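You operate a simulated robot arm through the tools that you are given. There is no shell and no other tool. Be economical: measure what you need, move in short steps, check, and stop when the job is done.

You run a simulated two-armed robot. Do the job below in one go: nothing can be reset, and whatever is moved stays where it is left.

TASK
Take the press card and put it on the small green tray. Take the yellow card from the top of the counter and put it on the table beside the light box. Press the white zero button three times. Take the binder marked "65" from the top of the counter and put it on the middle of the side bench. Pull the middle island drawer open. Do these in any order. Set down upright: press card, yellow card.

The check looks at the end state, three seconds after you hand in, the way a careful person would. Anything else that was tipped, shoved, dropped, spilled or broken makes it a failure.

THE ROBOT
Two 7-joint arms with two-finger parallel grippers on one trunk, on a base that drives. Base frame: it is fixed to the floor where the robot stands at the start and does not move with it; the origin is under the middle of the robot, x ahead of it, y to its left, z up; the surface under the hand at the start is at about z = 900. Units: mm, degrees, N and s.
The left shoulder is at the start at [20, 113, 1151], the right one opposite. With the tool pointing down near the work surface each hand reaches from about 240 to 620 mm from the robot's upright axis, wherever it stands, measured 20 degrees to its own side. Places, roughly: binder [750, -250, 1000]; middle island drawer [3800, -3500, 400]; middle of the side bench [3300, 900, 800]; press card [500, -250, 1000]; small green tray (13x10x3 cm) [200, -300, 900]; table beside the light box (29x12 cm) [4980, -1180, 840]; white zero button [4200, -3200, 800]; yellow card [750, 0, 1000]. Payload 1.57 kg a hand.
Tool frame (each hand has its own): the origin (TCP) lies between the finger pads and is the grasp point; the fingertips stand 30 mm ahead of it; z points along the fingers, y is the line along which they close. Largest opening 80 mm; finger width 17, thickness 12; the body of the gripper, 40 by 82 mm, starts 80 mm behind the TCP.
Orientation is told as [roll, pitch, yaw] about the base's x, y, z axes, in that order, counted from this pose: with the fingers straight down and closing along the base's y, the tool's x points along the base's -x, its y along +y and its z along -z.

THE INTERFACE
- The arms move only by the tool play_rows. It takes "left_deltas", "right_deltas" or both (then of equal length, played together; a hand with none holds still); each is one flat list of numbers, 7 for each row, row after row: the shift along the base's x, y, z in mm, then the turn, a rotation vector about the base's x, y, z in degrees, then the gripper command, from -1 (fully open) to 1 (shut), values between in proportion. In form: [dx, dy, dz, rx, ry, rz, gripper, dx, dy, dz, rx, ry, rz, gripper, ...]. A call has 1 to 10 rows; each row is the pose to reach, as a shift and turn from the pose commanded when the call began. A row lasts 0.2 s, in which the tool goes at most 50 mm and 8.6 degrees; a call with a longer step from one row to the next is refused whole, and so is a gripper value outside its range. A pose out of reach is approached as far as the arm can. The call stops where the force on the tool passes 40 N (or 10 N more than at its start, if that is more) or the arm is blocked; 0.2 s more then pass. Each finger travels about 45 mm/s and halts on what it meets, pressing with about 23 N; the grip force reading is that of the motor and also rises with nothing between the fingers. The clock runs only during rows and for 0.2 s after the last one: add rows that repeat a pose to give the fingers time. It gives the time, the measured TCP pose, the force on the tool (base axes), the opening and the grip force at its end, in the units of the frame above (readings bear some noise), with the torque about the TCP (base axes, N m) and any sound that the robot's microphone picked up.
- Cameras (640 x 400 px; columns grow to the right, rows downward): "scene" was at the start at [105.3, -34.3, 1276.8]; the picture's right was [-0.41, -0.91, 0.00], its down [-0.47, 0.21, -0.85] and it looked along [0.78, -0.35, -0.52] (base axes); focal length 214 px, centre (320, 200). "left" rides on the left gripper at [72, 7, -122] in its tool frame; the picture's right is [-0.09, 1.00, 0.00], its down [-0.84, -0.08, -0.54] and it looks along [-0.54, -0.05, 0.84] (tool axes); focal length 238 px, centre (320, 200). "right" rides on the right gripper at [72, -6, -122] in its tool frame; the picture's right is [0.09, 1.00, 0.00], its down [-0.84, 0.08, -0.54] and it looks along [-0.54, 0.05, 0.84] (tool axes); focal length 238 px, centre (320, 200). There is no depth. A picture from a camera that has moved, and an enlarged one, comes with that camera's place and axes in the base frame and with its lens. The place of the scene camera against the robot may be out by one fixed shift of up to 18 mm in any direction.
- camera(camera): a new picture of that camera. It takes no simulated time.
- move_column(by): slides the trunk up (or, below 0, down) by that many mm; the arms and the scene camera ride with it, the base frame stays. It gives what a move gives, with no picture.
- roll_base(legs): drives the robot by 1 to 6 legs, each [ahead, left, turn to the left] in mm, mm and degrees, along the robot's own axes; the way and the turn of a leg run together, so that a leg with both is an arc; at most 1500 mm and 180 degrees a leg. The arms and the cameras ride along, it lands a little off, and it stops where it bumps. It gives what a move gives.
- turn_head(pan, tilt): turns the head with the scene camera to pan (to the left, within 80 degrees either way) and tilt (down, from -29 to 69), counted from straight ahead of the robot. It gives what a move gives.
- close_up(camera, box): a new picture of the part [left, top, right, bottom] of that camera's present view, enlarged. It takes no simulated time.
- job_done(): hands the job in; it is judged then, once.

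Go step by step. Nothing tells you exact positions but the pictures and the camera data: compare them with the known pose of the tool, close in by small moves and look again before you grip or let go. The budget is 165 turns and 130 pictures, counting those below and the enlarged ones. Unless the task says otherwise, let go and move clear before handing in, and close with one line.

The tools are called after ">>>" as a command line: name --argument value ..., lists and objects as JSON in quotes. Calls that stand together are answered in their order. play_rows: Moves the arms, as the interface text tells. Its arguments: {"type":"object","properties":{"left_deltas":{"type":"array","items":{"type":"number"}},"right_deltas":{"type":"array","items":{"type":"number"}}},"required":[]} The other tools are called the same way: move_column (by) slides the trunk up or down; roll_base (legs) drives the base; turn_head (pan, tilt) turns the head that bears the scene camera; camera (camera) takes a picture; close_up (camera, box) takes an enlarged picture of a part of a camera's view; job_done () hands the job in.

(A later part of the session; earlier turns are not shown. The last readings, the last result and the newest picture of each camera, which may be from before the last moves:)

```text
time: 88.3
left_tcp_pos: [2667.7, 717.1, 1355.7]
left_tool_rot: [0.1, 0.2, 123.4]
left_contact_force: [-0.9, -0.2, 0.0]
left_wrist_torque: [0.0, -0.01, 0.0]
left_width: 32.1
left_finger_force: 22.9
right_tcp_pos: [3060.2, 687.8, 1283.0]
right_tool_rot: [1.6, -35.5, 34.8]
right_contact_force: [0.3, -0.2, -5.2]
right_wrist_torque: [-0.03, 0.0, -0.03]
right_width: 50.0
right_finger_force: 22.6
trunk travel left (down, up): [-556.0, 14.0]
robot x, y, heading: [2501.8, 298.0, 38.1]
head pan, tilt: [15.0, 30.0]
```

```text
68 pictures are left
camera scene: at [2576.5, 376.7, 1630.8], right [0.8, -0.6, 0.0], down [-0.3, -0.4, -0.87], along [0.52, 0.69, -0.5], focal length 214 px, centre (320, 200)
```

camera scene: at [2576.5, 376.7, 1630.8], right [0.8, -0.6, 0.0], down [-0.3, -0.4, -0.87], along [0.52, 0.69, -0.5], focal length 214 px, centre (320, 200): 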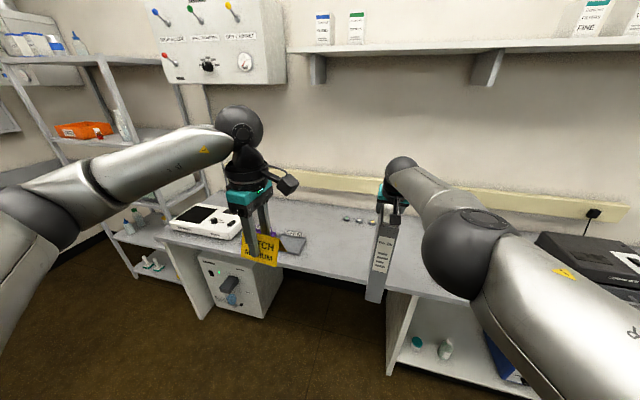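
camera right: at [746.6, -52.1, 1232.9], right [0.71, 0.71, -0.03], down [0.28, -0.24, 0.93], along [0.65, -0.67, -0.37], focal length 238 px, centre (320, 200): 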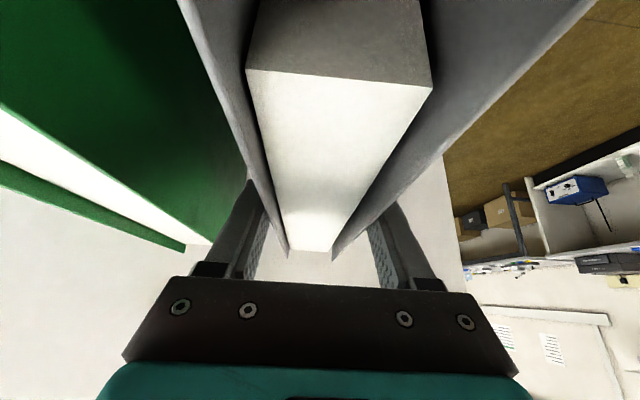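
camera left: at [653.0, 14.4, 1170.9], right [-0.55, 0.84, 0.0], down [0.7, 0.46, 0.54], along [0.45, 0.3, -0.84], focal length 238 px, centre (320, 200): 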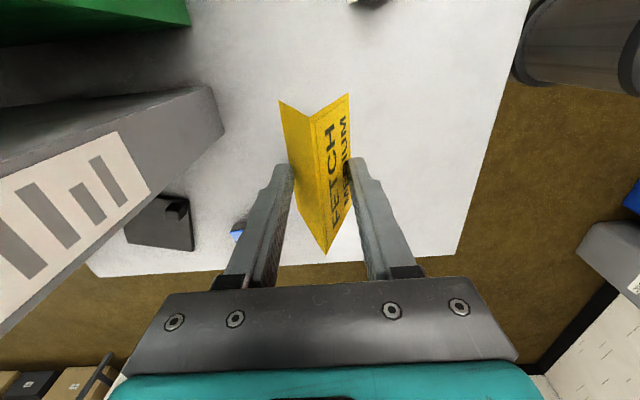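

>>> turn_head --pan -25 --tilt 25

>>> camera --camera "scene"

>>> camera --camera "right"

```text
time: 89.3
left_tcp_pos: [2667.4, 717.2, 1354.2]
left_tool_rot: [0.1, 0.1, 123.3]
left_contact_force: [0.1, 0.3, -0.3]
left_wrist_torque: [0.0, 0.01, 0.0]
left_width: 32.2
left_finger_force: 22.6
right_tcp_pos: [3059.6, 687.1, 1284.4]
right_tool_rot: [1.4, -35.3, 34.8]
right_contact_force: [0.7, 0.5, -4.3]
right_wrist_torque: [-0.02, 0.0, 0.03]
right_width: 50.0
right_finger_force: 23.1
trunk travel left (down, up): [-556.0, 14.0]
robot x, y, heading: [2501.1, 294.6, 38.2]
head pan, tilt: [-25.0, 25.0]
```

```text
67 pictures are left
camera scene: at [2612.1, 325.5, 1638.8], right [0.23, -0.97, 0.0], down [-0.41, -0.1, -0.91], along [0.88, 0.21, -0.42], focal length 214 px, centre (320, 200)
```

scene: 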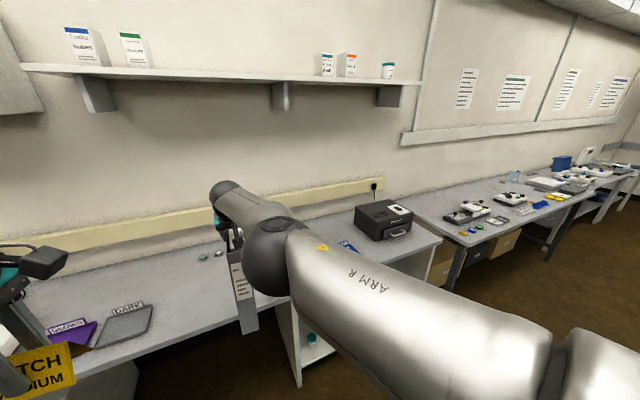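

```text
66 pictures are left
camera right: at [2960.0, 607.0, 1341.7], right [-0.64, 0.77, -0.03], down [0.26, 0.26, 0.93], along [0.72, 0.59, -0.37], focal length 238 px, centre (320, 200)
```

right: 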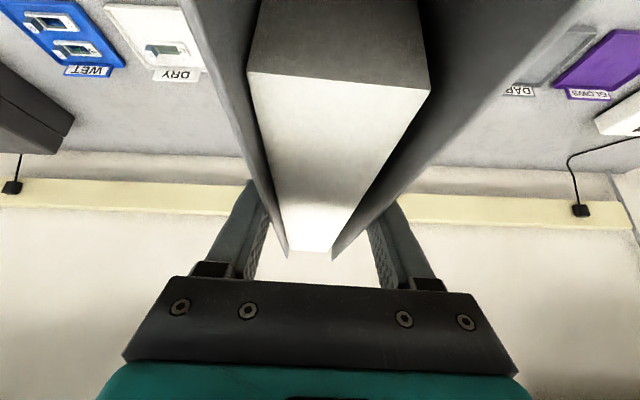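

The bench middle is clear: about (3356, 932). I'll drive forward 384 mm and lower the trunk with the binder.

>>> roll_base --legs '[[384, 10, 0]]'

>>> move_column --by -190

>>> turn_head --pan 0 --tilt 40

>>> camera --camera "scene"

>>> camera --camera "left"

```text
time: 91.8
left_tcp_pos: [2958.8, 966.8, 1356.1]
left_tool_rot: [0.2, 0.2, 123.8]
left_contact_force: [0.7, 0.3, -0.7]
left_wrist_torque: [0.01, 0.02, -0.01]
left_width: 31.5
left_finger_force: 23.3
right_tcp_pos: [3352.2, 940.1, 1283.1]
right_tool_rot: [1.5, -35.4, 35.3]
right_contact_force: [0.3, -0.8, -5.4]
right_wrist_torque: [-0.01, 0.0, -0.02]
right_width: 50.0
right_finger_force: 23.4
trunk travel left (down, up): [-556.0, 14.0]
robot x, y, heading: [2795.2, 541.9, 38.9]
head pan, tilt: [-25.0, 25.0]
```

```text
time: 93.9
left_tcp_pos: [2956.4, 963.3, 1166.1]
left_tool_rot: [-0.1, 0.2, 123.8]
left_contact_force: [0.2, 0.1, -0.6]
left_wrist_torque: [0.02, -0.01, 0.0]
left_width: 31.3
left_finger_force: 23.0
right_tcp_pos: [3350.5, 939.9, 1098.1]
right_tool_rot: [1.5, -35.8, 35.4]
right_contact_force: [-1.1, -0.3, 19.8]
right_wrist_torque: [-0.13, -0.37, 0.04]
right_width: 50.1
right_finger_force: 23.0
trunk travel left (down, up): [-366.0, 204.0]
robot x, y, heading: [2795.2, 548.1, 39.0]
head pan, tilt: [-25.0, 25.0]
```

```text
time: 94.8
left_tcp_pos: [2954.3, 964.2, 1165.7]
left_tool_rot: [-0.1, 0.1, 124.0]
left_contact_force: [-0.1, -0.2, 0.5]
left_wrist_torque: [0.02, 0.01, -0.01]
left_width: 31.2
left_finger_force: 22.6
right_tcp_pos: [3350.0, 939.6, 1098.4]
right_tool_rot: [1.6, -35.9, 35.3]
right_contact_force: [-1.3, 0.5, 20.2]
right_wrist_torque: [-0.13, -0.05, 0.23]
right_width: 50.0
right_finger_force: 22.6
trunk travel left (down, up): [-366.0, 204.0]
robot x, y, heading: [2796.4, 542.6, 38.6]
head pan, tilt: [0.0, 40.0]
```

```text
65 pictures are left
camera scene: at [2880.6, 603.0, 1425.8], right [0.63, -0.78, 0.0], down [-0.5, -0.4, -0.77], along [0.6, 0.48, -0.64], focal length 214 px, centre (320, 200)
```

scene: 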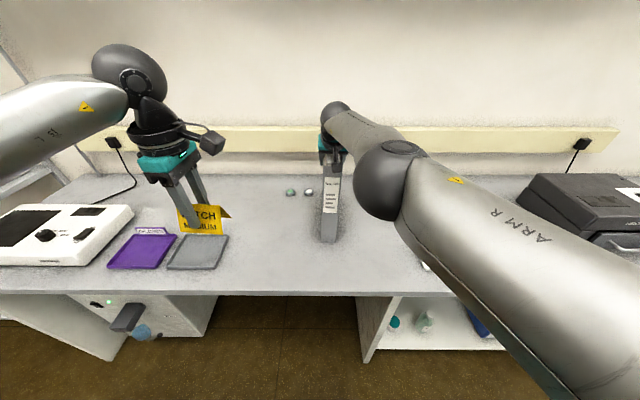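

```text
64 pictures are left
camera left: at [2990.7, 901.5, 1287.3], right [-0.88, -0.48, 0.0], down [-0.4, 0.74, 0.54], along [-0.26, 0.48, -0.84], focal length 238 px, centre (320, 200)
```

left: 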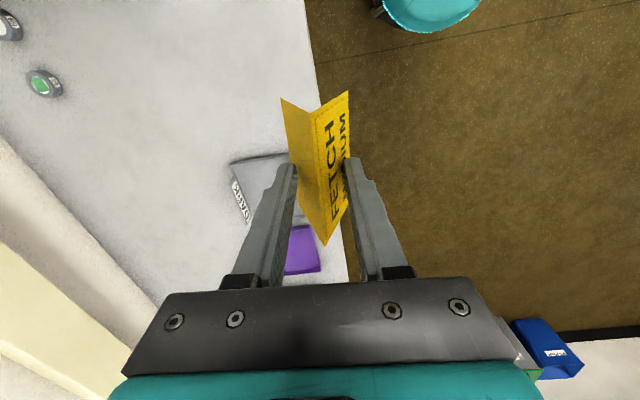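

The binder is standing on the bench (top is about z 820). I'll relieve the pressure and open the right gripper gradually.

>>> move_column --by 3

>>> play_rows --right_deltas '[0, 0, 0, 0, 0, 0, -0.3, 0, 0, 0, 0, 0, 0, -0.4, 0, 0, 0, 0, 0, 0, -0.6, 0, 0, 0, 0, 0, 0, -0.8, 0, 0, 0, 0, 0, 0, -1, 0, 0, 0, 0, 0, 0, -1]'

>>> camera --camera "right"

```text
time: 95.3
left_tcp_pos: [2956.3, 964.9, 1169.2]
left_tool_rot: [0.0, 0.0, 123.9]
left_contact_force: [-0.3, -0.1, -0.1]
left_wrist_torque: [-0.02, -0.01, 0.0]
left_width: 31.1
left_finger_force: 23.1
right_tcp_pos: [3350.0, 940.3, 1098.4]
right_tool_rot: [1.5, -35.5, 35.2]
right_contact_force: [-0.3, 1.6, 12.9]
right_wrist_torque: [0.12, -0.06, 0.32]
right_width: 50.0
right_finger_force: 22.7
trunk travel left (down, up): [-369.0, 201.0]
robot x, y, heading: [2793.4, 541.5, 38.9]
head pan, tilt: [0.0, 40.0]
```

```text
time: 96.7
left_tcp_pos: [2957.0, 964.8, 1168.0]
left_tool_rot: [0.0, 0.2, 123.8]
left_contact_force: [0.1, 0.6, 0.5]
left_wrist_torque: [0.02, -0.01, 0.01]
left_width: 30.5
left_finger_force: 23.1
right_tcp_pos: [3351.1, 939.8, 1096.8]
right_tool_rot: [1.5, -35.5, 35.3]
right_contact_force: [-0.8, 1.4, 1.7]
right_wrist_torque: [-0.05, 0.03, -0.04]
right_width: 79.7
right_finger_force: 0.1
trunk travel left (down, up): [-369.0, 201.0]
robot x, y, heading: [2795.5, 543.2, 38.7]
head pan, tilt: [0.0, 40.0]
```

```text
63 pictures are left
camera right: at [3251.0, 858.0, 1154.8], right [-0.65, 0.76, -0.03], down [0.26, 0.26, 0.93], along [0.71, 0.59, -0.37], focal length 238 px, centre (320, 200)
```

right: 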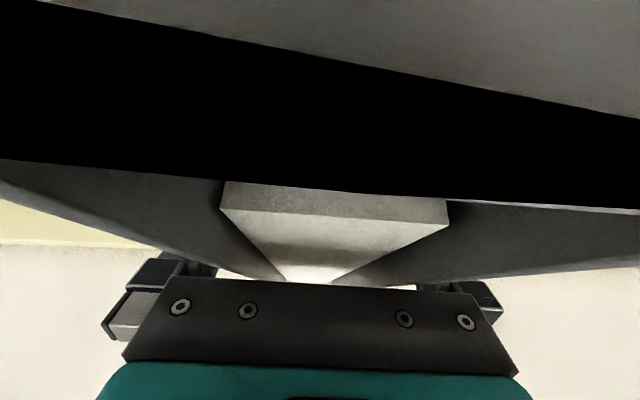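

The view changed unexpectedly; I'll check the binder from the scene camera.

>>> close_up --camera "scene" --box '[240, 80, 460, 280]'

```text
2.00 times, centred on (350, 180) of scene
camera zoom: at [2882.5, 604.1, 1428.5], right [0.63, -0.78, 0.0], down [-0.5, -0.4, -0.77], along [0.6, 0.48, -0.64], focal length 429 px, centre (260, 240)
```

zoom: 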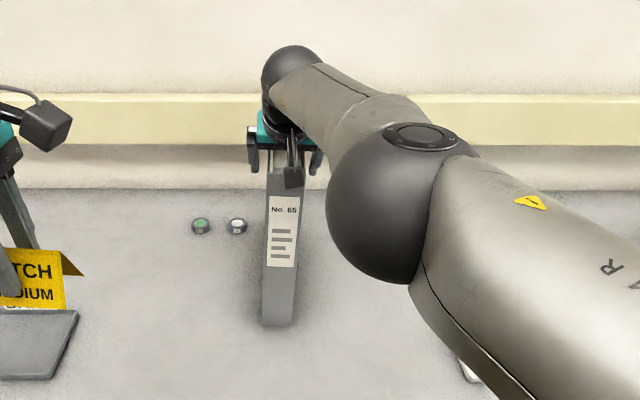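

The binder stands; I'll raise the trunk straight up to free the hand and look again.

>>> move_column --by 120

>>> camera --camera "right"

>>> close_up --camera "scene" --box '[240, 100, 460, 300]'

```text
time: 98.2
left_tcp_pos: [2958.1, 963.4, 1287.4]
left_tool_rot: [0.0, 0.1, 123.8]
left_contact_force: [-0.6, -0.2, 0.0]
left_wrist_torque: [0.02, 0.03, -0.01]
left_width: 30.8
left_finger_force: 23.4
right_tcp_pos: [3351.0, 940.5, 1217.7]
right_tool_rot: [1.6, -35.5, 35.2]
right_contact_force: [0.0, -0.5, -0.3]
right_wrist_torque: [-0.01, -0.02, 0.0]
right_width: 80.1
right_finger_force: 0.1
trunk travel left (down, up): [-489.0, 81.0]
robot x, y, heading: [2798.1, 540.7, 38.5]
head pan, tilt: [0.0, 40.0]
```

```text
61 pictures are left
camera right: at [3251.2, 858.3, 1274.7], right [-0.65, 0.76, -0.03], down [0.26, 0.26, 0.93], along [0.71, 0.59, -0.37], focal length 238 px, centre (320, 200)
```

right: 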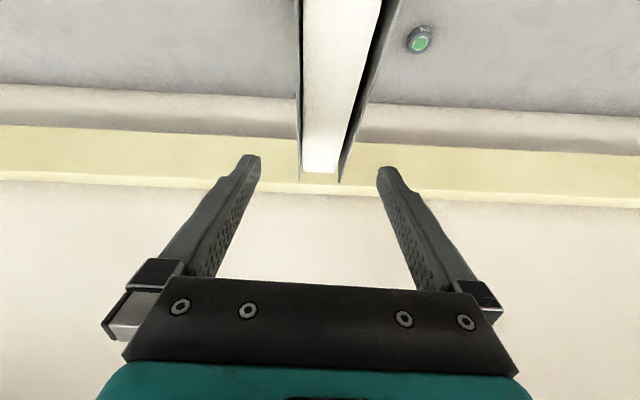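

```text
2.00 times, centred on (350, 200) of scene
camera zoom: at [2882.8, 604.4, 1548.4], right [0.63, -0.78, 0.0], down [-0.5, -0.4, -0.77], along [0.6, 0.48, -0.64], focal length 429 px, centre (260, 200)
```

zoom: 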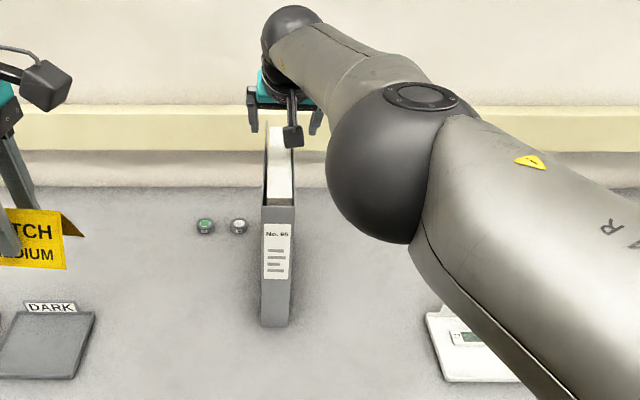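

The binder stands upright in the middle. I'll back off, moving right along the bench, and check from the side that nothing behind it was touched.

>>> roll_base --legs '[[-330, 0, 0], [0, -600, 0]]'

>>> turn_head --pan 35 --tilt 30

>>> camera --camera "scene"

```text
time: 103.3
left_tcp_pos: [3075.7, 289.9, 1288.5]
left_tool_rot: [0.0, 0.1, 124.3]
left_contact_force: [-0.7, -0.8, -0.2]
left_wrist_torque: [0.04, 0.03, 0.01]
left_width: 29.7
left_finger_force: 23.6
right_tcp_pos: [3470.5, 267.8, 1216.6]
right_tool_rot: [1.6, -35.5, 35.6]
right_contact_force: [0.1, -0.5, -0.4]
right_wrist_torque: [0.01, -0.03, 0.0]
right_width: 79.9
right_finger_force: 0.0
trunk travel left (down, up): [-489.0, 81.0]
robot x, y, heading: [2918.2, -134.8, 38.8]
head pan, tilt: [0.0, 40.0]
```

```text
time: 104.4
left_tcp_pos: [3075.3, 290.4, 1288.7]
left_tool_rot: [0.0, 0.1, 124.2]
left_contact_force: [-0.5, -0.9, -0.3]
left_wrist_torque: [-0.02, 0.01, 0.02]
left_width: 29.6
left_finger_force: 22.9
right_tcp_pos: [3468.1, 267.1, 1217.2]
right_tool_rot: [1.5, -35.5, 35.6]
right_contact_force: [-0.7, -0.2, -1.1]
right_wrist_torque: [0.03, 0.03, 0.01]
right_width: 80.1
right_finger_force: 0.1
trunk travel left (down, up): [-489.0, 81.0]
robot x, y, heading: [2917.5, -132.6, 38.9]
head pan, tilt: [35.0, 30.0]
```

```text
59 pictures are left
camera scene: at [2961.6, -37.5, 1563.9], right [0.96, -0.28, 0.0], down [-0.14, -0.48, -0.87], along [0.24, 0.83, -0.5], focal length 214 px, centre (320, 200)
```

scene: 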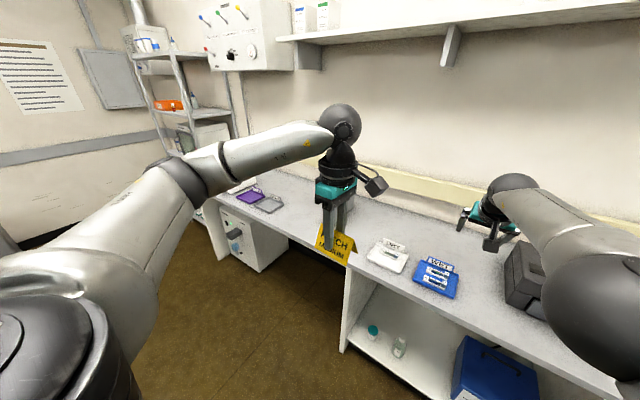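

>>> roll_base --legs '[[0, -600, 0]]'

>>> turn_head --pan 50 --tilt 20

>>> camera --camera "scene"

```text
time: 107.8
left_tcp_pos: [3462.1, -186.3, 1287.4]
left_tool_rot: [0.1, -0.1, 123.9]
left_contact_force: [0.7, 0.8, 0.2]
left_wrist_torque: [0.02, -0.02, -0.01]
left_width: 29.1
left_finger_force: 22.9
right_tcp_pos: [3854.6, -211.6, 1216.5]
right_tool_rot: [1.6, -35.6, 35.5]
right_contact_force: [0.2, 0.0, -0.4]
right_wrist_torque: [0.01, -0.01, -0.03]
right_width: 80.2
right_finger_force: 0.0
trunk travel left (down, up): [-489.0, 81.0]
robot x, y, heading: [3298.2, -609.9, 38.9]
head pan, tilt: [35.0, 30.0]
```

```text
time: 108.6
left_tcp_pos: [3461.4, -185.4, 1288.4]
left_tool_rot: [0.0, 0.1, 124.0]
left_contact_force: [-0.2, -0.1, 0.3]
left_wrist_torque: [0.02, 0.01, 0.0]
left_width: 29.0
left_finger_force: 22.8
right_tcp_pos: [3853.9, -209.7, 1216.3]
right_tool_rot: [1.5, -35.5, 35.4]
right_contact_force: [-0.8, -0.1, -0.4]
right_wrist_torque: [0.0, -0.03, 0.02]
right_width: 80.1
right_finger_force: 0.1
trunk travel left (down, up): [-489.0, 81.0]
robot x, y, heading: [3301.6, -607.2, 38.9]
head pan, tilt: [50.0, 20.0]
```

```text
58 pictures are left
camera scene: at [3322.2, -506.5, 1579.9], right [1.0, -0.02, 0.0], down [-0.01, -0.34, -0.94], along [0.02, 0.94, -0.34], focal length 214 px, centre (320, 200)
```

scene: 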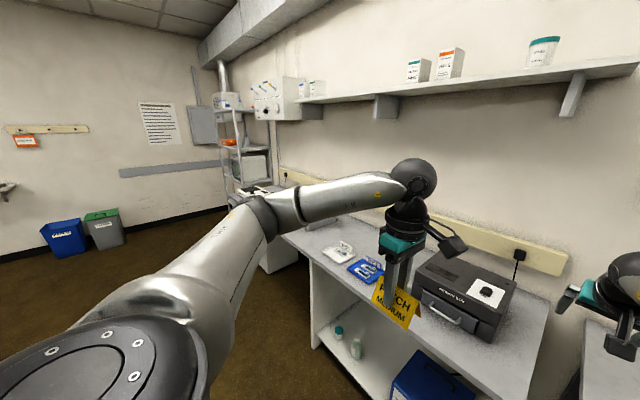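

>>> close_up --camera "scene" --box '[260, 170, 400, 270]'

```text
4.00 times, centred on (330, 220) of scene
camera zoom: at [3322.2, -506.5, 1579.9], right [1.0, -0.02, 0.0], down [-0.01, -0.34, -0.94], along [0.02, 0.94, -0.34], focal length 858 px, centre (280, 120)
```

zoom: 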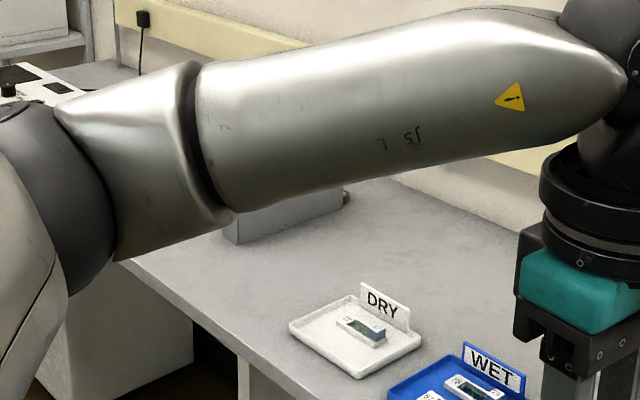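

The binder sits flat, and a small puck is just behind it. I'll shift right a bit more on the way and look once more.

>>> roll_base --legs '[[60, -300, 0]]'

>>> turn_head --pan 62 --tilt 20

>>> close_up --camera "scene" --box '[220, 150, 420, 270]'

```text
time: 110.7
left_tcp_pos: [3696.1, -384.3, 1287.7]
left_tool_rot: [0.1, 0.1, 124.0]
left_contact_force: [0.0, 0.0, -0.2]
left_wrist_torque: [0.04, 0.04, 0.04]
left_width: 28.7
left_finger_force: 23.0
right_tcp_pos: [4089.0, -409.0, 1217.2]
right_tool_rot: [1.5, -35.5, 35.5]
right_contact_force: [0.1, -0.3, 0.5]
right_wrist_torque: [0.01, 0.0, 0.04]
right_width: 80.0
right_finger_force: 0.0
trunk travel left (down, up): [-489.0, 81.0]
robot x, y, heading: [3533.7, -807.6, 38.9]
head pan, tilt: [50.0, 20.0]
```

```text
time: 111.4
left_tcp_pos: [3694.4, -384.4, 1287.7]
left_tool_rot: [0.0, 0.1, 123.9]
left_contact_force: [0.6, 0.3, -0.4]
left_wrist_torque: [-0.01, 0.01, 0.01]
left_width: 28.3
left_finger_force: 22.8
right_tcp_pos: [4087.5, -407.8, 1216.9]
right_tool_rot: [1.5, -35.5, 35.6]
right_contact_force: [-0.7, 1.4, 0.1]
right_wrist_torque: [-0.03, 0.01, 0.03]
right_width: 80.0
right_finger_force: 0.2
trunk travel left (down, up): [-489.0, 81.0]
robot x, y, heading: [3534.5, -806.1, 38.9]
head pan, tilt: [62.0, 20.0]
```

```text
3.20 times, centred on (320, 210) of scene
camera zoom: at [3537.7, -706.9, 1579.9], right [0.98, 0.19, 0.0], down [0.06, -0.34, -0.94], along [-0.18, 0.92, -0.34], focal length 686 px, centre (320, 168)
```

zoom: 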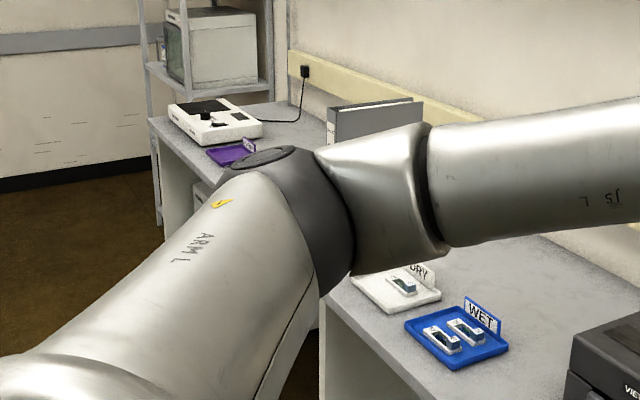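

Binder is standing upright. Next: look toward the light box table.

>>> turn_head --pan -50 --tilt 20

>>> camera --camera "scene"

```text
time: 113.3
left_tcp_pos: [3695.0, -384.9, 1288.9]
left_tool_rot: [0.0, 0.1, 123.9]
left_contact_force: [-0.4, 0.3, 1.0]
left_wrist_torque: [0.02, 0.02, -0.02]
left_width: 28.4
left_finger_force: 23.5
right_tcp_pos: [4088.0, -407.9, 1217.5]
right_tool_rot: [1.5, -35.4, 35.5]
right_contact_force: [0.0, -0.7, -0.4]
right_wrist_torque: [0.03, 0.01, -0.01]
right_width: 80.1
right_finger_force: 0.1
trunk travel left (down, up): [-489.0, 81.0]
robot x, y, heading: [3533.2, -802.7, 38.7]
head pan, tilt: [-50.0, 20.0]
```

```text
55 pictures are left
camera scene: at [3646.7, -816.5, 1579.9], right [-0.19, -0.98, 0.0], down [-0.34, 0.07, -0.94], along [0.92, -0.18, -0.34], focal length 214 px, centre (320, 200)
```

scene: 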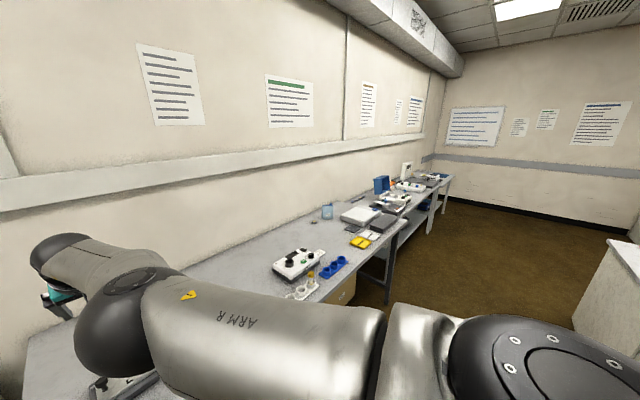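

>>> close_up --camera "scene" --box '[260, 160, 460, 310]'

```text
2.67 times, centred on (360, 235) of scene
camera zoom: at [3646.7, -816.5, 1579.9], right [-0.19, -0.98, 0.0], down [-0.34, 0.07, -0.94], along [0.92, -0.18, -0.34], focal length 572 px, centre (213, 107)
```

zoom: 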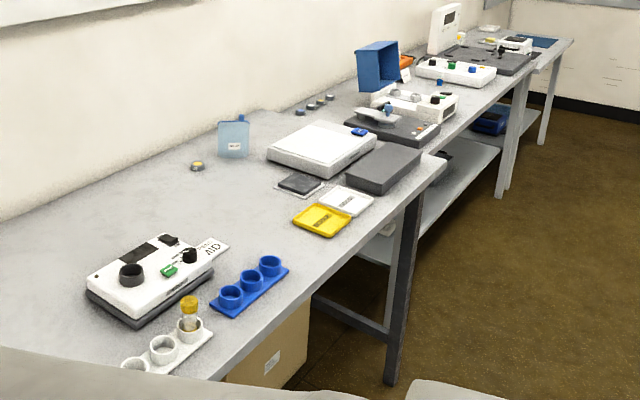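

The free table area left of the light box is about (4975, -1180). I'll retract the right arm and drive sideways to face that spot.

>>> play_rows --right_deltas '[-33, -26, 0, -3, 4, 0, -1, -66, -52, 0, -6, 7.5, 0, -1, -100, -80, 0, -9, 11, 0, -1, -134, -107, 0, -12, 15, 0, -1, -167, -133, 0, -15, 19, 0, -1, -200, -160, 0, -19, 23.5, 0, -1, -230, -185, 0, -22, 27, 0, -1, -257, -207, 0, -22, 27, 0, -1]'

>>> roll_base --legs '[[0, -1327, 0], [150, 0, 1]]'

>>> turn_head --pan 0 --tilt 35

>>> camera --camera "scene"

```text
time: 115.1
left_tcp_pos: [3696.0, -385.0, 1288.0]
left_tool_rot: [0.0, 0.0, 123.9]
left_contact_force: [0.3, 0.4, 0.5]
left_wrist_torque: [-0.01, 0.05, 0.03]
left_width: 27.7
left_finger_force: 22.8
right_tcp_pos: [3829.7, -617.4, 1215.8]
right_tool_rot: [-0.6, -0.6, 36.1]
right_contact_force: [0.3, -0.7, -1.2]
right_wrist_torque: [0.03, -0.03, 0.01]
right_width: 79.9
right_finger_force: 0.0
right hand out of reach, approached as far as the arm can: row 1, 2, 3
trunk travel left (down, up): [-489.0, 81.0]
robot x, y, heading: [3534.9, -809.1, 38.8]
head pan, tilt: [-50.0, 20.0]
```

```text
time: 122.6
left_tcp_pos: [4622.4, -1284.4, 1288.5]
left_tool_rot: [0.0, 0.2, 126.3]
left_contact_force: [0.7, -0.1, 0.4]
left_wrist_torque: [0.0, 0.01, 0.01]
left_width: 26.7
left_finger_force: 22.2
right_tcp_pos: [4768.1, -1508.9, 1216.2]
right_tool_rot: [-0.6, -0.6, 38.5]
right_contact_force: [0.2, 0.4, -0.4]
right_wrist_torque: [0.03, 0.01, 0.0]
right_width: 79.8
right_finger_force: 0.1
trunk travel left (down, up): [-489.0, 81.0]
robot x, y, heading: [4476.0, -1711.4, 41.1]
head pan, tilt: [-50.0, 20.0]
```

```text
time: 123.8
left_tcp_pos: [4623.2, -1285.5, 1287.9]
left_tool_rot: [0.0, 0.0, 126.2]
left_contact_force: [-0.2, -0.6, -0.5]
left_wrist_torque: [0.0, 0.0, -0.04]
left_width: 26.5
left_finger_force: 22.7
right_tcp_pos: [4766.5, -1509.9, 1216.0]
right_tool_rot: [-0.6, -0.7, 38.4]
right_contact_force: [0.6, -0.3, -1.0]
right_wrist_torque: [-0.01, 0.01, 0.0]
right_width: 80.2
right_finger_force: 0.0
trunk travel left (down, up): [-489.0, 81.0]
robot x, y, heading: [4478.2, -1716.6, 41.1]
head pan, tilt: [0.0, 35.0]
```

```text
53 pictures are left
camera scene: at [4565.1, -1646.8, 1556.1], right [0.66, -0.75, 0.0], down [-0.43, -0.38, -0.82], along [0.62, 0.54, -0.57], focal length 214 px, centre (320, 200)
```

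scene: 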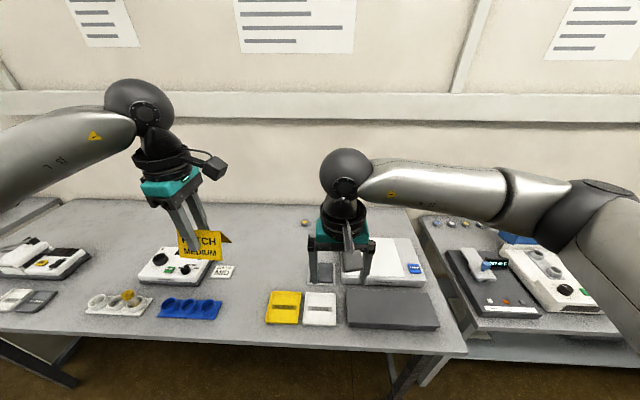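

The free spot left of the black tile is clear. I'll drive 140 mm closer, bring the left hand over (4960, -1160), and lift the right hand away.

>>> roll_base --legs '[[140, 0, 0]]'

>>> play_rows --left_deltas '[30, 4, -10, 0, 0, 0, 1, 60, 8, -20, 0, 0, 0, 1, 90, 12, -35, 0, 0, 0, 1, 120, 16, -50, 0, 0, 0, 1, 150, 20, -65, 0, 0, 0, 1, 180, 25, -80, 0, 0, 0, 1, 210, 30, -95, 0, 0, 0, 1, 232, 33, -110, 0, 0, 0, 1]' --right_deltas '[-10, -8, 20, 0, 0, 0, -1, -20, -16, 40, 0, 0, 0, -1, -30, -24, 60, 0, 0, 0, -1, -40, -32, 80, 0, 0, 0, -1, -50, -40, 100, 0, 0, 0, -1, -60, -48, 120, 0, 0, 0, -1, -60, -48, 140, 0, 0, 0, -1, -60, -48, 150, 0, 0, 0, -1]'

>>> move_column --by -150

>>> camera --camera "left"

>>> camera --camera "scene"

```text
time: 125.1
left_tcp_pos: [4727.6, -1191.1, 1287.0]
left_tool_rot: [0.0, 0.1, 126.2]
left_contact_force: [0.2, 0.5, -1.3]
left_wrist_torque: [-0.03, 0.04, 0.01]
left_width: 26.5
left_finger_force: 22.6
right_tcp_pos: [4872.2, -1417.3, 1215.2]
right_tool_rot: [-0.6, -0.5, 38.5]
right_contact_force: [0.5, 0.7, -1.3]
right_wrist_torque: [-0.01, 0.02, -0.01]
right_width: 79.8
right_finger_force: 0.0
trunk travel left (down, up): [-489.0, 81.0]
robot x, y, heading: [4580.2, -1620.5, 41.1]
head pan, tilt: [0.0, 35.0]
```

```text
time: 126.9
left_tcp_pos: [4945.8, -1163.5, 1184.7]
left_tool_rot: [-0.1, 0.0, 126.2]
left_contact_force: [-0.5, -0.2, -0.5]
left_wrist_torque: [-0.02, -0.05, -0.01]
left_width: 26.1
left_finger_force: 22.9
left hand out of reach, approached as far as the arm can: row 8
right_tcp_pos: [4810.9, -1463.1, 1367.6]
right_tool_rot: [-0.6, -0.7, 38.6]
right_contact_force: [-0.2, -0.2, 0.2]
right_wrist_torque: [0.01, -0.02, 0.0]
right_width: 80.0
right_finger_force: 0.1
trunk travel left (down, up): [-489.0, 81.0]
robot x, y, heading: [4584.0, -1619.5, 41.6]
head pan, tilt: [0.0, 35.0]
```

```text
time: 128.7
left_tcp_pos: [4946.9, -1163.1, 1032.1]
left_tool_rot: [-0.1, 0.2, 126.4]
left_contact_force: [-0.2, 0.2, 0.1]
left_wrist_torque: [-0.04, 0.02, 0.02]
left_width: 25.7
left_finger_force: 22.7
right_tcp_pos: [4811.6, -1463.3, 1218.0]
right_tool_rot: [-0.6, -0.7, 38.5]
right_contact_force: [0.3, 0.4, -0.5]
right_wrist_torque: [0.01, 0.02, 0.03]
right_width: 80.1
right_finger_force: 0.1
trunk travel left (down, up): [-339.0, 231.0]
robot x, y, heading: [4583.0, -1620.7, 41.1]
head pan, tilt: [0.0, 35.0]
```

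```text
52 pictures are left
camera left: at [4984.3, -1224.7, 1155.2], right [-0.86, -0.52, 0.0], down [-0.43, 0.72, 0.54], along [-0.28, 0.46, -0.84], focal length 238 px, centre (320, 200)
```

left: 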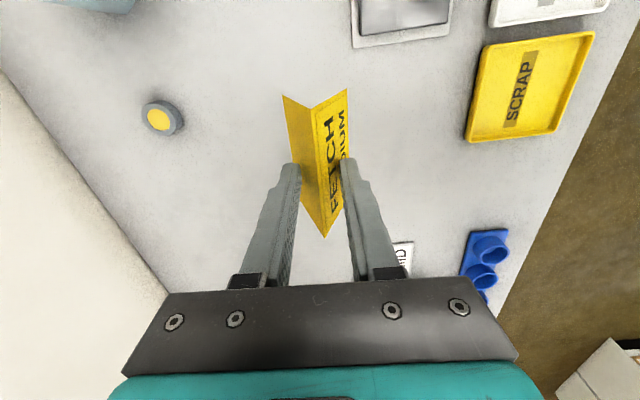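

```text
51 pictures are left
camera scene: at [4670.2, -1554.4, 1406.2], right [0.66, -0.75, 0.0], down [-0.43, -0.38, -0.82], along [0.62, 0.54, -0.57], focal length 214 px, centre (320, 200)
```

scene: 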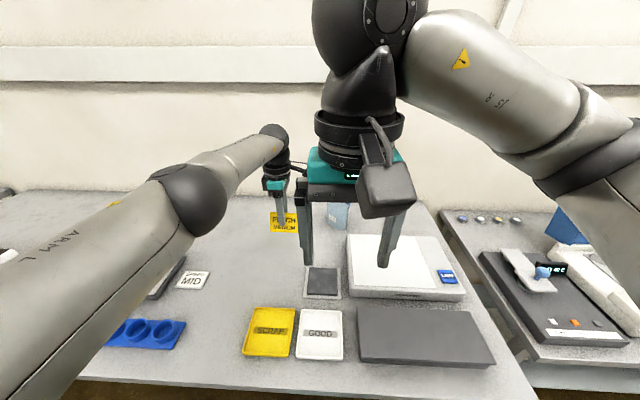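

The tent hangs over free table just left of the light box. I'll shift it to (4980, -1180), behind the black tile, and lower.

>>> play_rows --left_deltas '[15, -8, -30, 0, 0, 0, 1, 33, -17, -60, 0, 0, 0, 1, 33, -17, -90, 0, 0, 0, 1, 33, -17, -110, 0, 0, 0, 1, 33, -17, -110, 0, 0, 0, 1]'

>>> camera --camera "left"

>>> close_up --camera "scene" --box '[220, 160, 380, 310]'

```text
time: 129.9
left_tcp_pos: [4949.9, -1195.0, 941.8]
left_tool_rot: [0.0, 0.2, 126.3]
left_contact_force: [0.6, -0.2, -0.5]
left_wrist_torque: [0.01, -0.01, -0.03]
left_width: 25.7
left_finger_force: 23.2
left hand out of reach, approached as far as the arm can: row 1, 2, 3, 4, 5
right_tcp_pos: [4812.4, -1463.5, 1217.0]
right_tool_rot: [-0.5, -0.7, 38.5]
right_contact_force: [-0.9, 0.2, 0.1]
right_wrist_torque: [0.01, 0.02, 0.0]
right_width: 79.9
right_finger_force: 0.0
trunk travel left (down, up): [-339.0, 231.0]
robot x, y, heading: [4586.6, -1623.6, 41.0]
head pan, tilt: [0.0, 35.0]
```

```text
50 pictures are left
camera left: at [4988.2, -1256.1, 1063.4], right [-0.86, -0.52, 0.0], down [-0.43, 0.72, 0.54], along [-0.28, 0.46, -0.84], focal length 238 px, centre (320, 200)
```

left: 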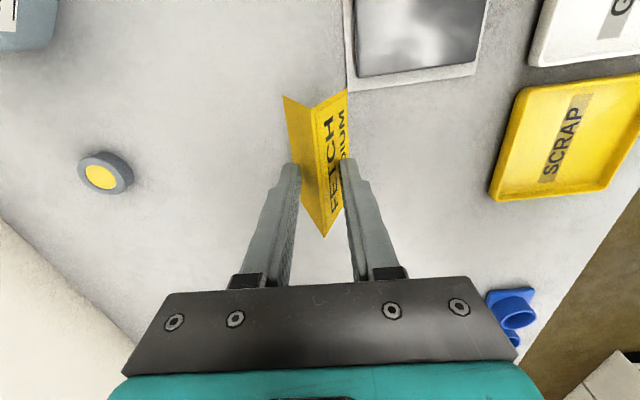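

```text
2.67 times, centred on (300, 235) of scene
camera zoom: at [4669.9, -1553.9, 1406.1], right [0.66, -0.75, 0.0], down [-0.43, -0.38, -0.82], along [0.62, 0.54, -0.57], focal length 572 px, centre (373, 107)
```

zoom: 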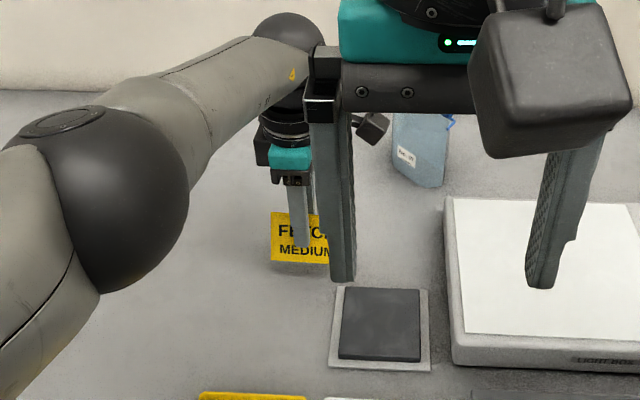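

The tent's corner is too close to the black tile. I'll raise it, lower the trunk to gain reach, and then place it deeper and slightly left.

>>> play_rows --left_deltas '[0, 5, 40, 0, 0, 0, 1, 0, 10, 80, 0, 0, 0, 1, 0, 10, 110, 0, 0, 0, 1]'

>>> move_column --by -120

>>> play_rows --left_deltas '[10, 15, 0, 0, 0, 0, 1, 20, 20, 0, 0, 0, 0, 1, 25, 25, 0, 0, 0, 0, 1]'

>>> camera --camera "left"

```text
time: 130.7
left_tcp_pos: [4950.0, -1182.4, 1050.3]
left_tool_rot: [0.0, 0.1, 126.5]
left_contact_force: [-0.4, -0.2, 0.5]
left_wrist_torque: [0.02, 0.01, -0.03]
left_width: 25.7
left_finger_force: 22.7
right_tcp_pos: [4811.4, -1464.3, 1216.7]
right_tool_rot: [-0.7, -0.8, 38.5]
right_contact_force: [0.1, 0.7, -0.2]
right_wrist_torque: [0.01, 0.0, -0.03]
right_width: 79.8
right_finger_force: 0.0
trunk travel left (down, up): [-339.0, 231.0]
robot x, y, heading: [4581.1, -1622.0, 41.0]
head pan, tilt: [0.0, 35.0]
```

```text
time: 132.2
left_tcp_pos: [4949.6, -1183.6, 931.1]
left_tool_rot: [0.0, 0.1, 126.3]
left_contact_force: [0.7, 0.1, 0.6]
left_wrist_torque: [-0.04, 0.02, 0.0]
left_width: 24.9
left_finger_force: 22.9
right_tcp_pos: [4813.1, -1462.3, 1096.7]
right_tool_rot: [-0.5, -0.7, 38.5]
right_contact_force: [0.0, -0.6, -0.6]
right_wrist_torque: [0.0, -0.02, 0.02]
right_width: 80.0
right_finger_force: 0.0
trunk travel left (down, up): [-219.0, 351.0]
robot x, y, heading: [4583.9, -1618.9, 40.9]
head pan, tilt: [0.0, 35.0]
```

```text
time: 133.0
left_tcp_pos: [4955.5, -1172.1, 929.1]
left_tool_rot: [0.0, 0.0, 126.3]
left_contact_force: [0.5, 0.1, -0.5]
left_wrist_torque: [0.0, 0.02, -0.02]
left_width: 25.1
left_finger_force: 23.2
left hand out of reach, approached as far as the arm can: row 1, 2, 3
right_tcp_pos: [4811.5, -1463.0, 1097.2]
right_tool_rot: [-0.6, -0.7, 38.5]
right_contact_force: [-0.5, -0.6, 0.4]
right_wrist_torque: [-0.01, 0.02, -0.04]
right_width: 80.3
right_finger_force: 0.0
trunk travel left (down, up): [-219.0, 351.0]
robot x, y, heading: [4582.7, -1621.4, 41.2]
head pan, tilt: [0.0, 35.0]
```

```text
48 pictures are left
camera left: at [4993.1, -1233.7, 1051.2], right [-0.86, -0.52, 0.0], down [-0.43, 0.72, 0.54], along [-0.28, 0.46, -0.84], focal length 238 px, centre (320, 200)
```

left: 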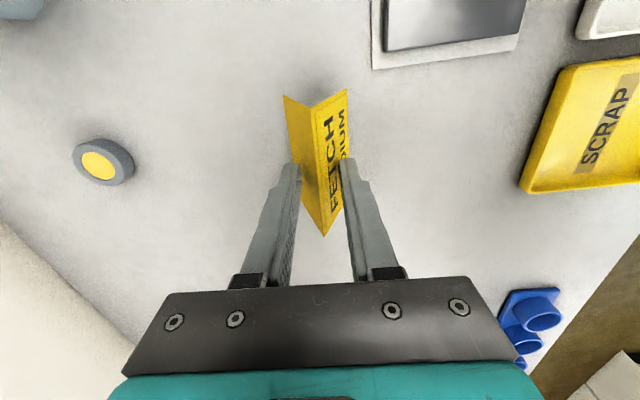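

Clear of the tile now. I'll lower with the trunk in small steps until contact.

>>> move_column --by -15

>>> move_column --by -6

>>> move_column --by -5

>>> close_up --camera "scene" --box '[220, 60, 380, 220]'

```text
time: 133.6
left_tcp_pos: [4955.2, -1172.4, 914.7]
left_tool_rot: [0.0, 0.1, 126.2]
left_contact_force: [-0.5, -0.6, 0.0]
left_wrist_torque: [-0.01, 0.03, -0.04]
left_width: 25.2
left_finger_force: 23.1
right_tcp_pos: [4811.0, -1464.0, 1080.9]
right_tool_rot: [-0.6, -0.6, 38.5]
right_contact_force: [0.1, 0.1, 0.0]
right_wrist_torque: [0.01, 0.01, 0.02]
right_width: 79.9
right_finger_force: 0.1
trunk travel left (down, up): [-204.0, 366.0]
robot x, y, heading: [4583.0, -1619.9, 41.4]
head pan, tilt: [0.0, 35.0]
```

```text
time: 134.2
left_tcp_pos: [4955.2, -1173.0, 909.2]
left_tool_rot: [0.0, 0.0, 126.3]
left_contact_force: [-0.3, -0.4, 0.1]
left_wrist_torque: [-0.02, -0.02, 0.02]
left_width: 25.1
left_finger_force: 22.8
right_tcp_pos: [4812.0, -1462.9, 1076.2]
right_tool_rot: [-0.6, -0.6, 38.5]
right_contact_force: [0.1, -0.8, -0.4]
right_wrist_torque: [-0.02, -0.02, 0.02]
right_width: 80.2
right_finger_force: 0.1
trunk travel left (down, up): [-198.0, 372.0]
robot x, y, heading: [4583.0, -1621.6, 41.1]
head pan, tilt: [0.0, 35.0]
```

```text
time: 134.7
left_tcp_pos: [4954.4, -1172.6, 906.8]
left_tool_rot: [-0.2, 0.0, 126.2]
left_contact_force: [-2.3, -0.7, 13.0]
left_wrist_torque: [0.14, -0.03, -0.01]
left_width: 24.6
left_finger_force: 23.0
right_tcp_pos: [4811.7, -1464.5, 1071.8]
right_tool_rot: [-0.6, -0.7, 38.5]
right_contact_force: [0.3, 0.8, -0.4]
right_wrist_torque: [0.01, 0.02, -0.01]
right_width: 79.9
right_finger_force: 0.0
trunk travel left (down, up): [-193.0, 377.0]
robot x, y, heading: [4581.8, -1622.2, 41.0]
head pan, tilt: [0.0, 35.0]
```

```text
2.50 times, centred on (300, 140) of scene
camera zoom: at [4669.5, -1555.2, 1260.3], right [0.66, -0.75, 0.0], down [-0.43, -0.38, -0.82], along [0.62, 0.54, -0.57], focal length 536 px, centre (370, 350)
```

zoom: 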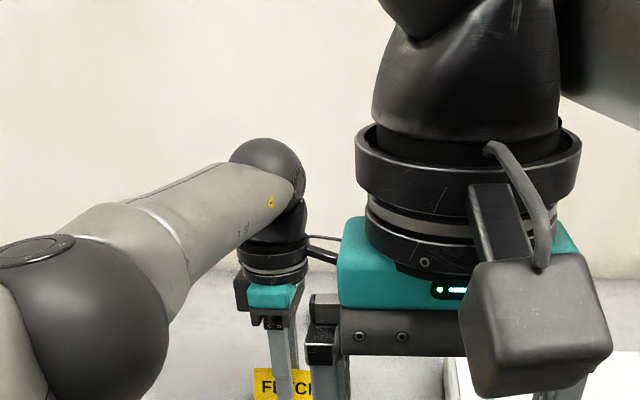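

Contact with the table. I'll open gradually and then rise straight up.

>>> play_rows --left_deltas '[0, 0, 0, 0, 0, 0, 0.3, 0, 0, 0, 0, 0, 0, 0.1, 0, 0, 0, 0, 0, 0, -0.1, 0, 0, 0, 0, 0, 0, -0.4, 0, 0, 0, 0, 0, 0, -0.7, 0, 0, 0, 0, 0, 0, -0.8, 0, 0, 20, 0, 0, 0, -0.8, 0, 0, 50, 0, 0, 0, -0.8, 0, 0, 85, 0, 0, 0, -0.8, 0, 0, 120, 0, 0, 0, -0.8]'

>>> camera --camera "left"

```text
time: 136.9
left_tcp_pos: [4947.5, -1176.5, 1023.9]
left_tool_rot: [0.0, 0.1, 126.3]
left_contact_force: [0.0, -0.6, -0.3]
left_wrist_torque: [0.01, -0.02, 0.02]
left_width: 71.9
left_finger_force: 0.0
left hand out of reach, approached as far as the arm can: row 10
right_tcp_pos: [4812.1, -1464.6, 1070.6]
right_tool_rot: [-0.6, -0.8, 38.5]
right_contact_force: [-0.1, -0.3, -0.8]
right_wrist_torque: [0.04, 0.0, -0.04]
right_width: 79.6
right_finger_force: 0.1
trunk travel left (down, up): [-193.0, 377.0]
robot x, y, heading: [4582.9, -1616.2, 41.4]
head pan, tilt: [0.0, 35.0]
```

```text
46 pictures are left
camera left: at [4985.4, -1238.0, 1146.0], right [-0.86, -0.52, 0.0], down [-0.43, 0.72, 0.54], along [-0.28, 0.46, -0.84], focal length 238 px, centre (320, 200)
```

left: 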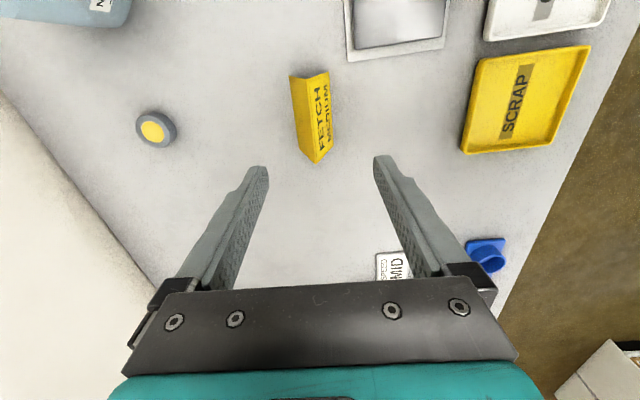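

The yellow card stands upright beside the light box. I'll raise the trunk, retract, back away and turn to the island.

>>> move_column --by 150

>>> roll_base --legs '[[-350, 0, 0], [0, 0, -130]]'

>>> turn_head --pan 0 --tilt 30

>>> camera --camera "scene"

```text
time: 138.6
left_tcp_pos: [4947.9, -1176.8, 1172.5]
left_tool_rot: [0.0, 0.1, 126.4]
left_contact_force: [0.4, -0.8, -0.1]
left_wrist_torque: [0.0, -0.02, -0.04]
left_width: 72.1
left_finger_force: 0.1
right_tcp_pos: [4812.2, -1462.7, 1220.6]
right_tool_rot: [-0.7, -0.7, 38.5]
right_contact_force: [0.1, 0.5, -0.4]
right_wrist_torque: [0.01, -0.05, 0.02]
right_width: 80.1
right_finger_force: 0.0
trunk travel left (down, up): [-343.0, 227.0]
robot x, y, heading: [4583.3, -1620.0, 41.4]
head pan, tilt: [0.0, 35.0]
```

```text
time: 146.3
left_tcp_pos: [4436.6, -2415.4, 1174.4]
left_tool_rot: [0.0, 0.0, -2.8]
left_contact_force: [-0.1, 0.0, -0.6]
left_wrist_torque: [-0.02, -0.01, 0.03]
left_width: 72.1
left_finger_force: 0.0
right_tcp_pos: [4298.7, -2128.7, 1221.7]
right_tool_rot: [-0.6, -0.7, -90.5]
right_contact_force: [0.0, -0.3, 0.6]
right_wrist_torque: [-0.01, 0.0, 0.0]
right_width: 80.0
right_finger_force: 0.1
trunk travel left (down, up): [-343.0, 227.0]
robot x, y, heading: [4318.9, -1849.1, -88.1]
head pan, tilt: [0.0, 35.0]
```

```text
time: 146.9
left_tcp_pos: [4436.8, -2415.3, 1172.4]
left_tool_rot: [0.0, 0.2, -2.8]
left_contact_force: [1.0, 0.2, -0.3]
left_wrist_torque: [-0.02, -0.01, 0.0]
left_width: 72.2
left_finger_force: 0.1
right_tcp_pos: [4298.4, -2127.7, 1221.3]
right_tool_rot: [-0.6, -0.6, -90.5]
right_contact_force: [-0.3, -0.5, 0.4]
right_wrist_torque: [0.05, 0.0, -0.03]
right_width: 79.9
right_finger_force: 0.1
trunk travel left (down, up): [-343.0, 227.0]
robot x, y, heading: [4321.6, -1850.2, -87.9]
head pan, tilt: [0.0, 30.0]
```

```text
45 pictures are left
camera scene: at [4336.9, -1949.1, 1417.8], right [-1.0, -0.04, 0.0], down [-0.02, 0.5, -0.87], along [0.03, -0.87, -0.5], focal length 214 px, centre (320, 200)
```

scene: 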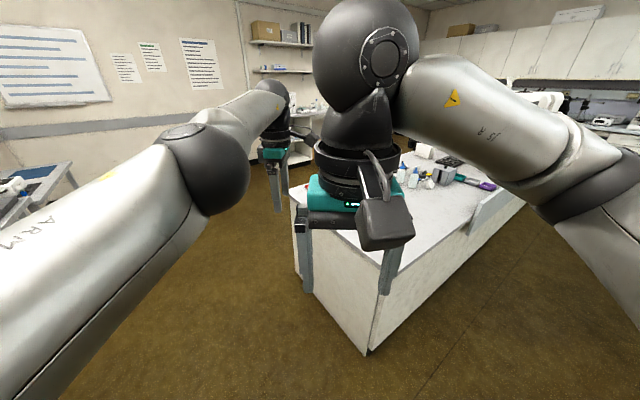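

The arms block the view; the drawer and button seem to be on the island's far side. I'll tuck the arms to the sides, then drive around the island's left end.

>>> play_rows --right_deltas '[-28, -3, 5, 0, 0, 0, -1, -56, -6, 10, 0, 0, 0, -1, -84, -9, 10, 0, 0, 0, -1, -112, -12, 10, 0, 0, 0, -1, -140, -15, 10, 0, 0, 0, -1, -168, -18, 10, 0, 0, 0, -1, -196, -21, 10, 0, 0, 0, -1, -224, -25, 10, 0, 0, 0, -1, -250, -29, 10, 0, 0, 0, -1, -250, -29, 10, 0, 0, 0, -1]' --left_deltas '[20, 21, 0, 0, 0, -8, -1, 40, 42, 0, 0, 0, -16, -1, 60, 63, 0, 0, 0, -24, -1, 80, 84, 0, 0, 0, -32, -1, 100, 105, 0, 0, 0, -40, -1, 120, 126, 0, 0, 0, -48, -1, 140, 147, 0, 0, 0, -56, -1, 160, 168, 0, 0, 0, -64, -1, 176, 192, 0, 0, 0, -72, -1, 176, 192, 0, 0, 0, -80, -1]'

>>> turn_head --pan 0 --tilt 25

>>> camera --camera "scene"

```text
time: 149.1
left_tcp_pos: [4611.3, -2222.2, 1172.4]
left_tool_rot: [0.0, 0.1, -82.9]
left_contact_force: [0.3, -0.1, 0.3]
left_wrist_torque: [0.04, -0.01, -0.01]
left_width: 80.0
left_finger_force: 0.0
left hand out of reach, approached as far as the arm can: row 1
right_tcp_pos: [4047.4, -2156.9, 1229.6]
right_tool_rot: [-0.6, -0.6, -90.5]
right_contact_force: [0.3, -0.3, -0.1]
right_wrist_torque: [0.03, -0.02, -0.02]
right_width: 79.9
right_finger_force: 0.1
trunk travel left (down, up): [-343.0, 227.0]
robot x, y, heading: [4320.0, -1850.4, -87.9]
head pan, tilt: [0.0, 30.0]
```

```text
time: 149.8
left_tcp_pos: [4610.8, -2220.5, 1173.9]
left_tool_rot: [0.0, 0.1, -82.7]
left_contact_force: [0.2, -0.1, 0.1]
left_wrist_torque: [0.02, -0.01, 0.01]
left_width: 80.1
left_finger_force: 0.1
right_tcp_pos: [4048.6, -2157.4, 1229.7]
right_tool_rot: [-0.6, -0.6, -90.6]
right_contact_force: [0.4, -0.2, -0.1]
right_wrist_torque: [0.02, -0.02, -0.03]
right_width: 80.2
right_finger_force: 0.1
trunk travel left (down, up): [-343.0, 227.0]
robot x, y, heading: [4317.7, -1849.6, -87.7]
head pan, tilt: [0.0, 25.0]
```

```text
44 pictures are left
camera scene: at [4337.0, -1950.8, 1425.8], right [-1.0, -0.04, 0.0], down [-0.02, 0.42, -0.91], along [0.03, -0.91, -0.42], focal length 214 px, centre (320, 200)
```

scene: 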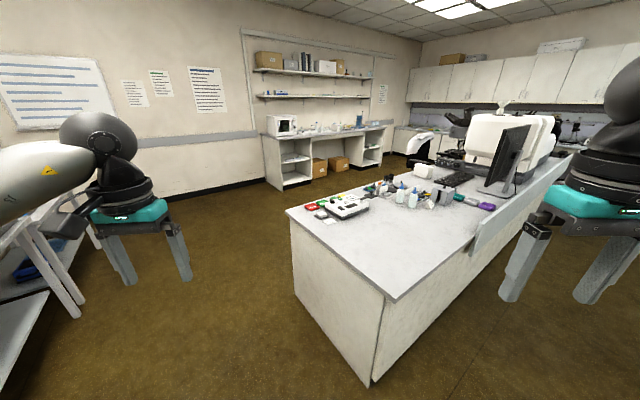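

The device with the button is at about (4218, -3162) near the island's far edge; drawers must be on the far face. I'll drive around the left end.

>>> roll_base --legs '[[700, 620, 0], [850, 0, 0]]'

>>> turn_head --pan -70 --tilt 28

>>> camera --camera "scene"

```text
time: 158.8
left_tcp_pos: [5279.4, -3749.1, 1173.7]
left_tool_rot: [0.0, 0.0, -83.3]
left_contact_force: [-0.3, -0.3, 0.4]
left_wrist_torque: [-0.01, -0.01, 0.02]
left_width: 80.1
left_finger_force: 0.1
right_tcp_pos: [4715.7, -3680.2, 1231.3]
right_tool_rot: [-0.6, -0.8, -91.0]
right_contact_force: [0.7, 0.2, 0.4]
right_wrist_torque: [-0.01, -0.01, -0.01]
right_width: 79.9
right_finger_force: 0.0
trunk travel left (down, up): [-343.0, 227.0]
robot x, y, heading: [4992.8, -3377.9, -88.3]
head pan, tilt: [0.0, 25.0]
```

```text
time: 160.2
left_tcp_pos: [5279.0, -3749.1, 1172.7]
left_tool_rot: [0.0, 0.0, -83.2]
left_contact_force: [-0.2, 0.2, -0.4]
left_wrist_torque: [0.02, 0.01, 0.02]
left_width: 80.0
left_finger_force: 0.0
right_tcp_pos: [4716.5, -3679.4, 1230.4]
right_tool_rot: [-0.7, -0.8, -91.0]
right_contact_force: [0.2, -0.3, 0.3]
right_wrist_torque: [0.01, -0.03, -0.02]
right_width: 80.1
right_finger_force: 0.1
trunk travel left (down, up): [-343.0, 227.0]
robot x, y, heading: [4994.3, -3377.3, -88.5]
head pan, tilt: [-70.0, 28.0]
```

```text
43 pictures are left
camera scene: at [4919.6, -3417.7, 1421.0], right [-0.37, 0.93, 0.0], down [0.44, 0.17, -0.88], along [-0.82, -0.33, -0.47], focal length 214 px, centre (320, 200)
```

scene: 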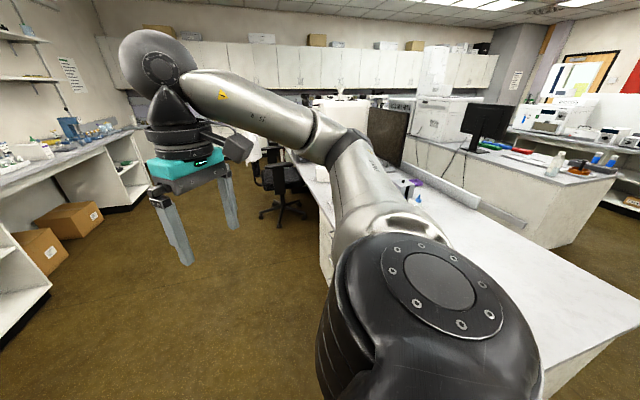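

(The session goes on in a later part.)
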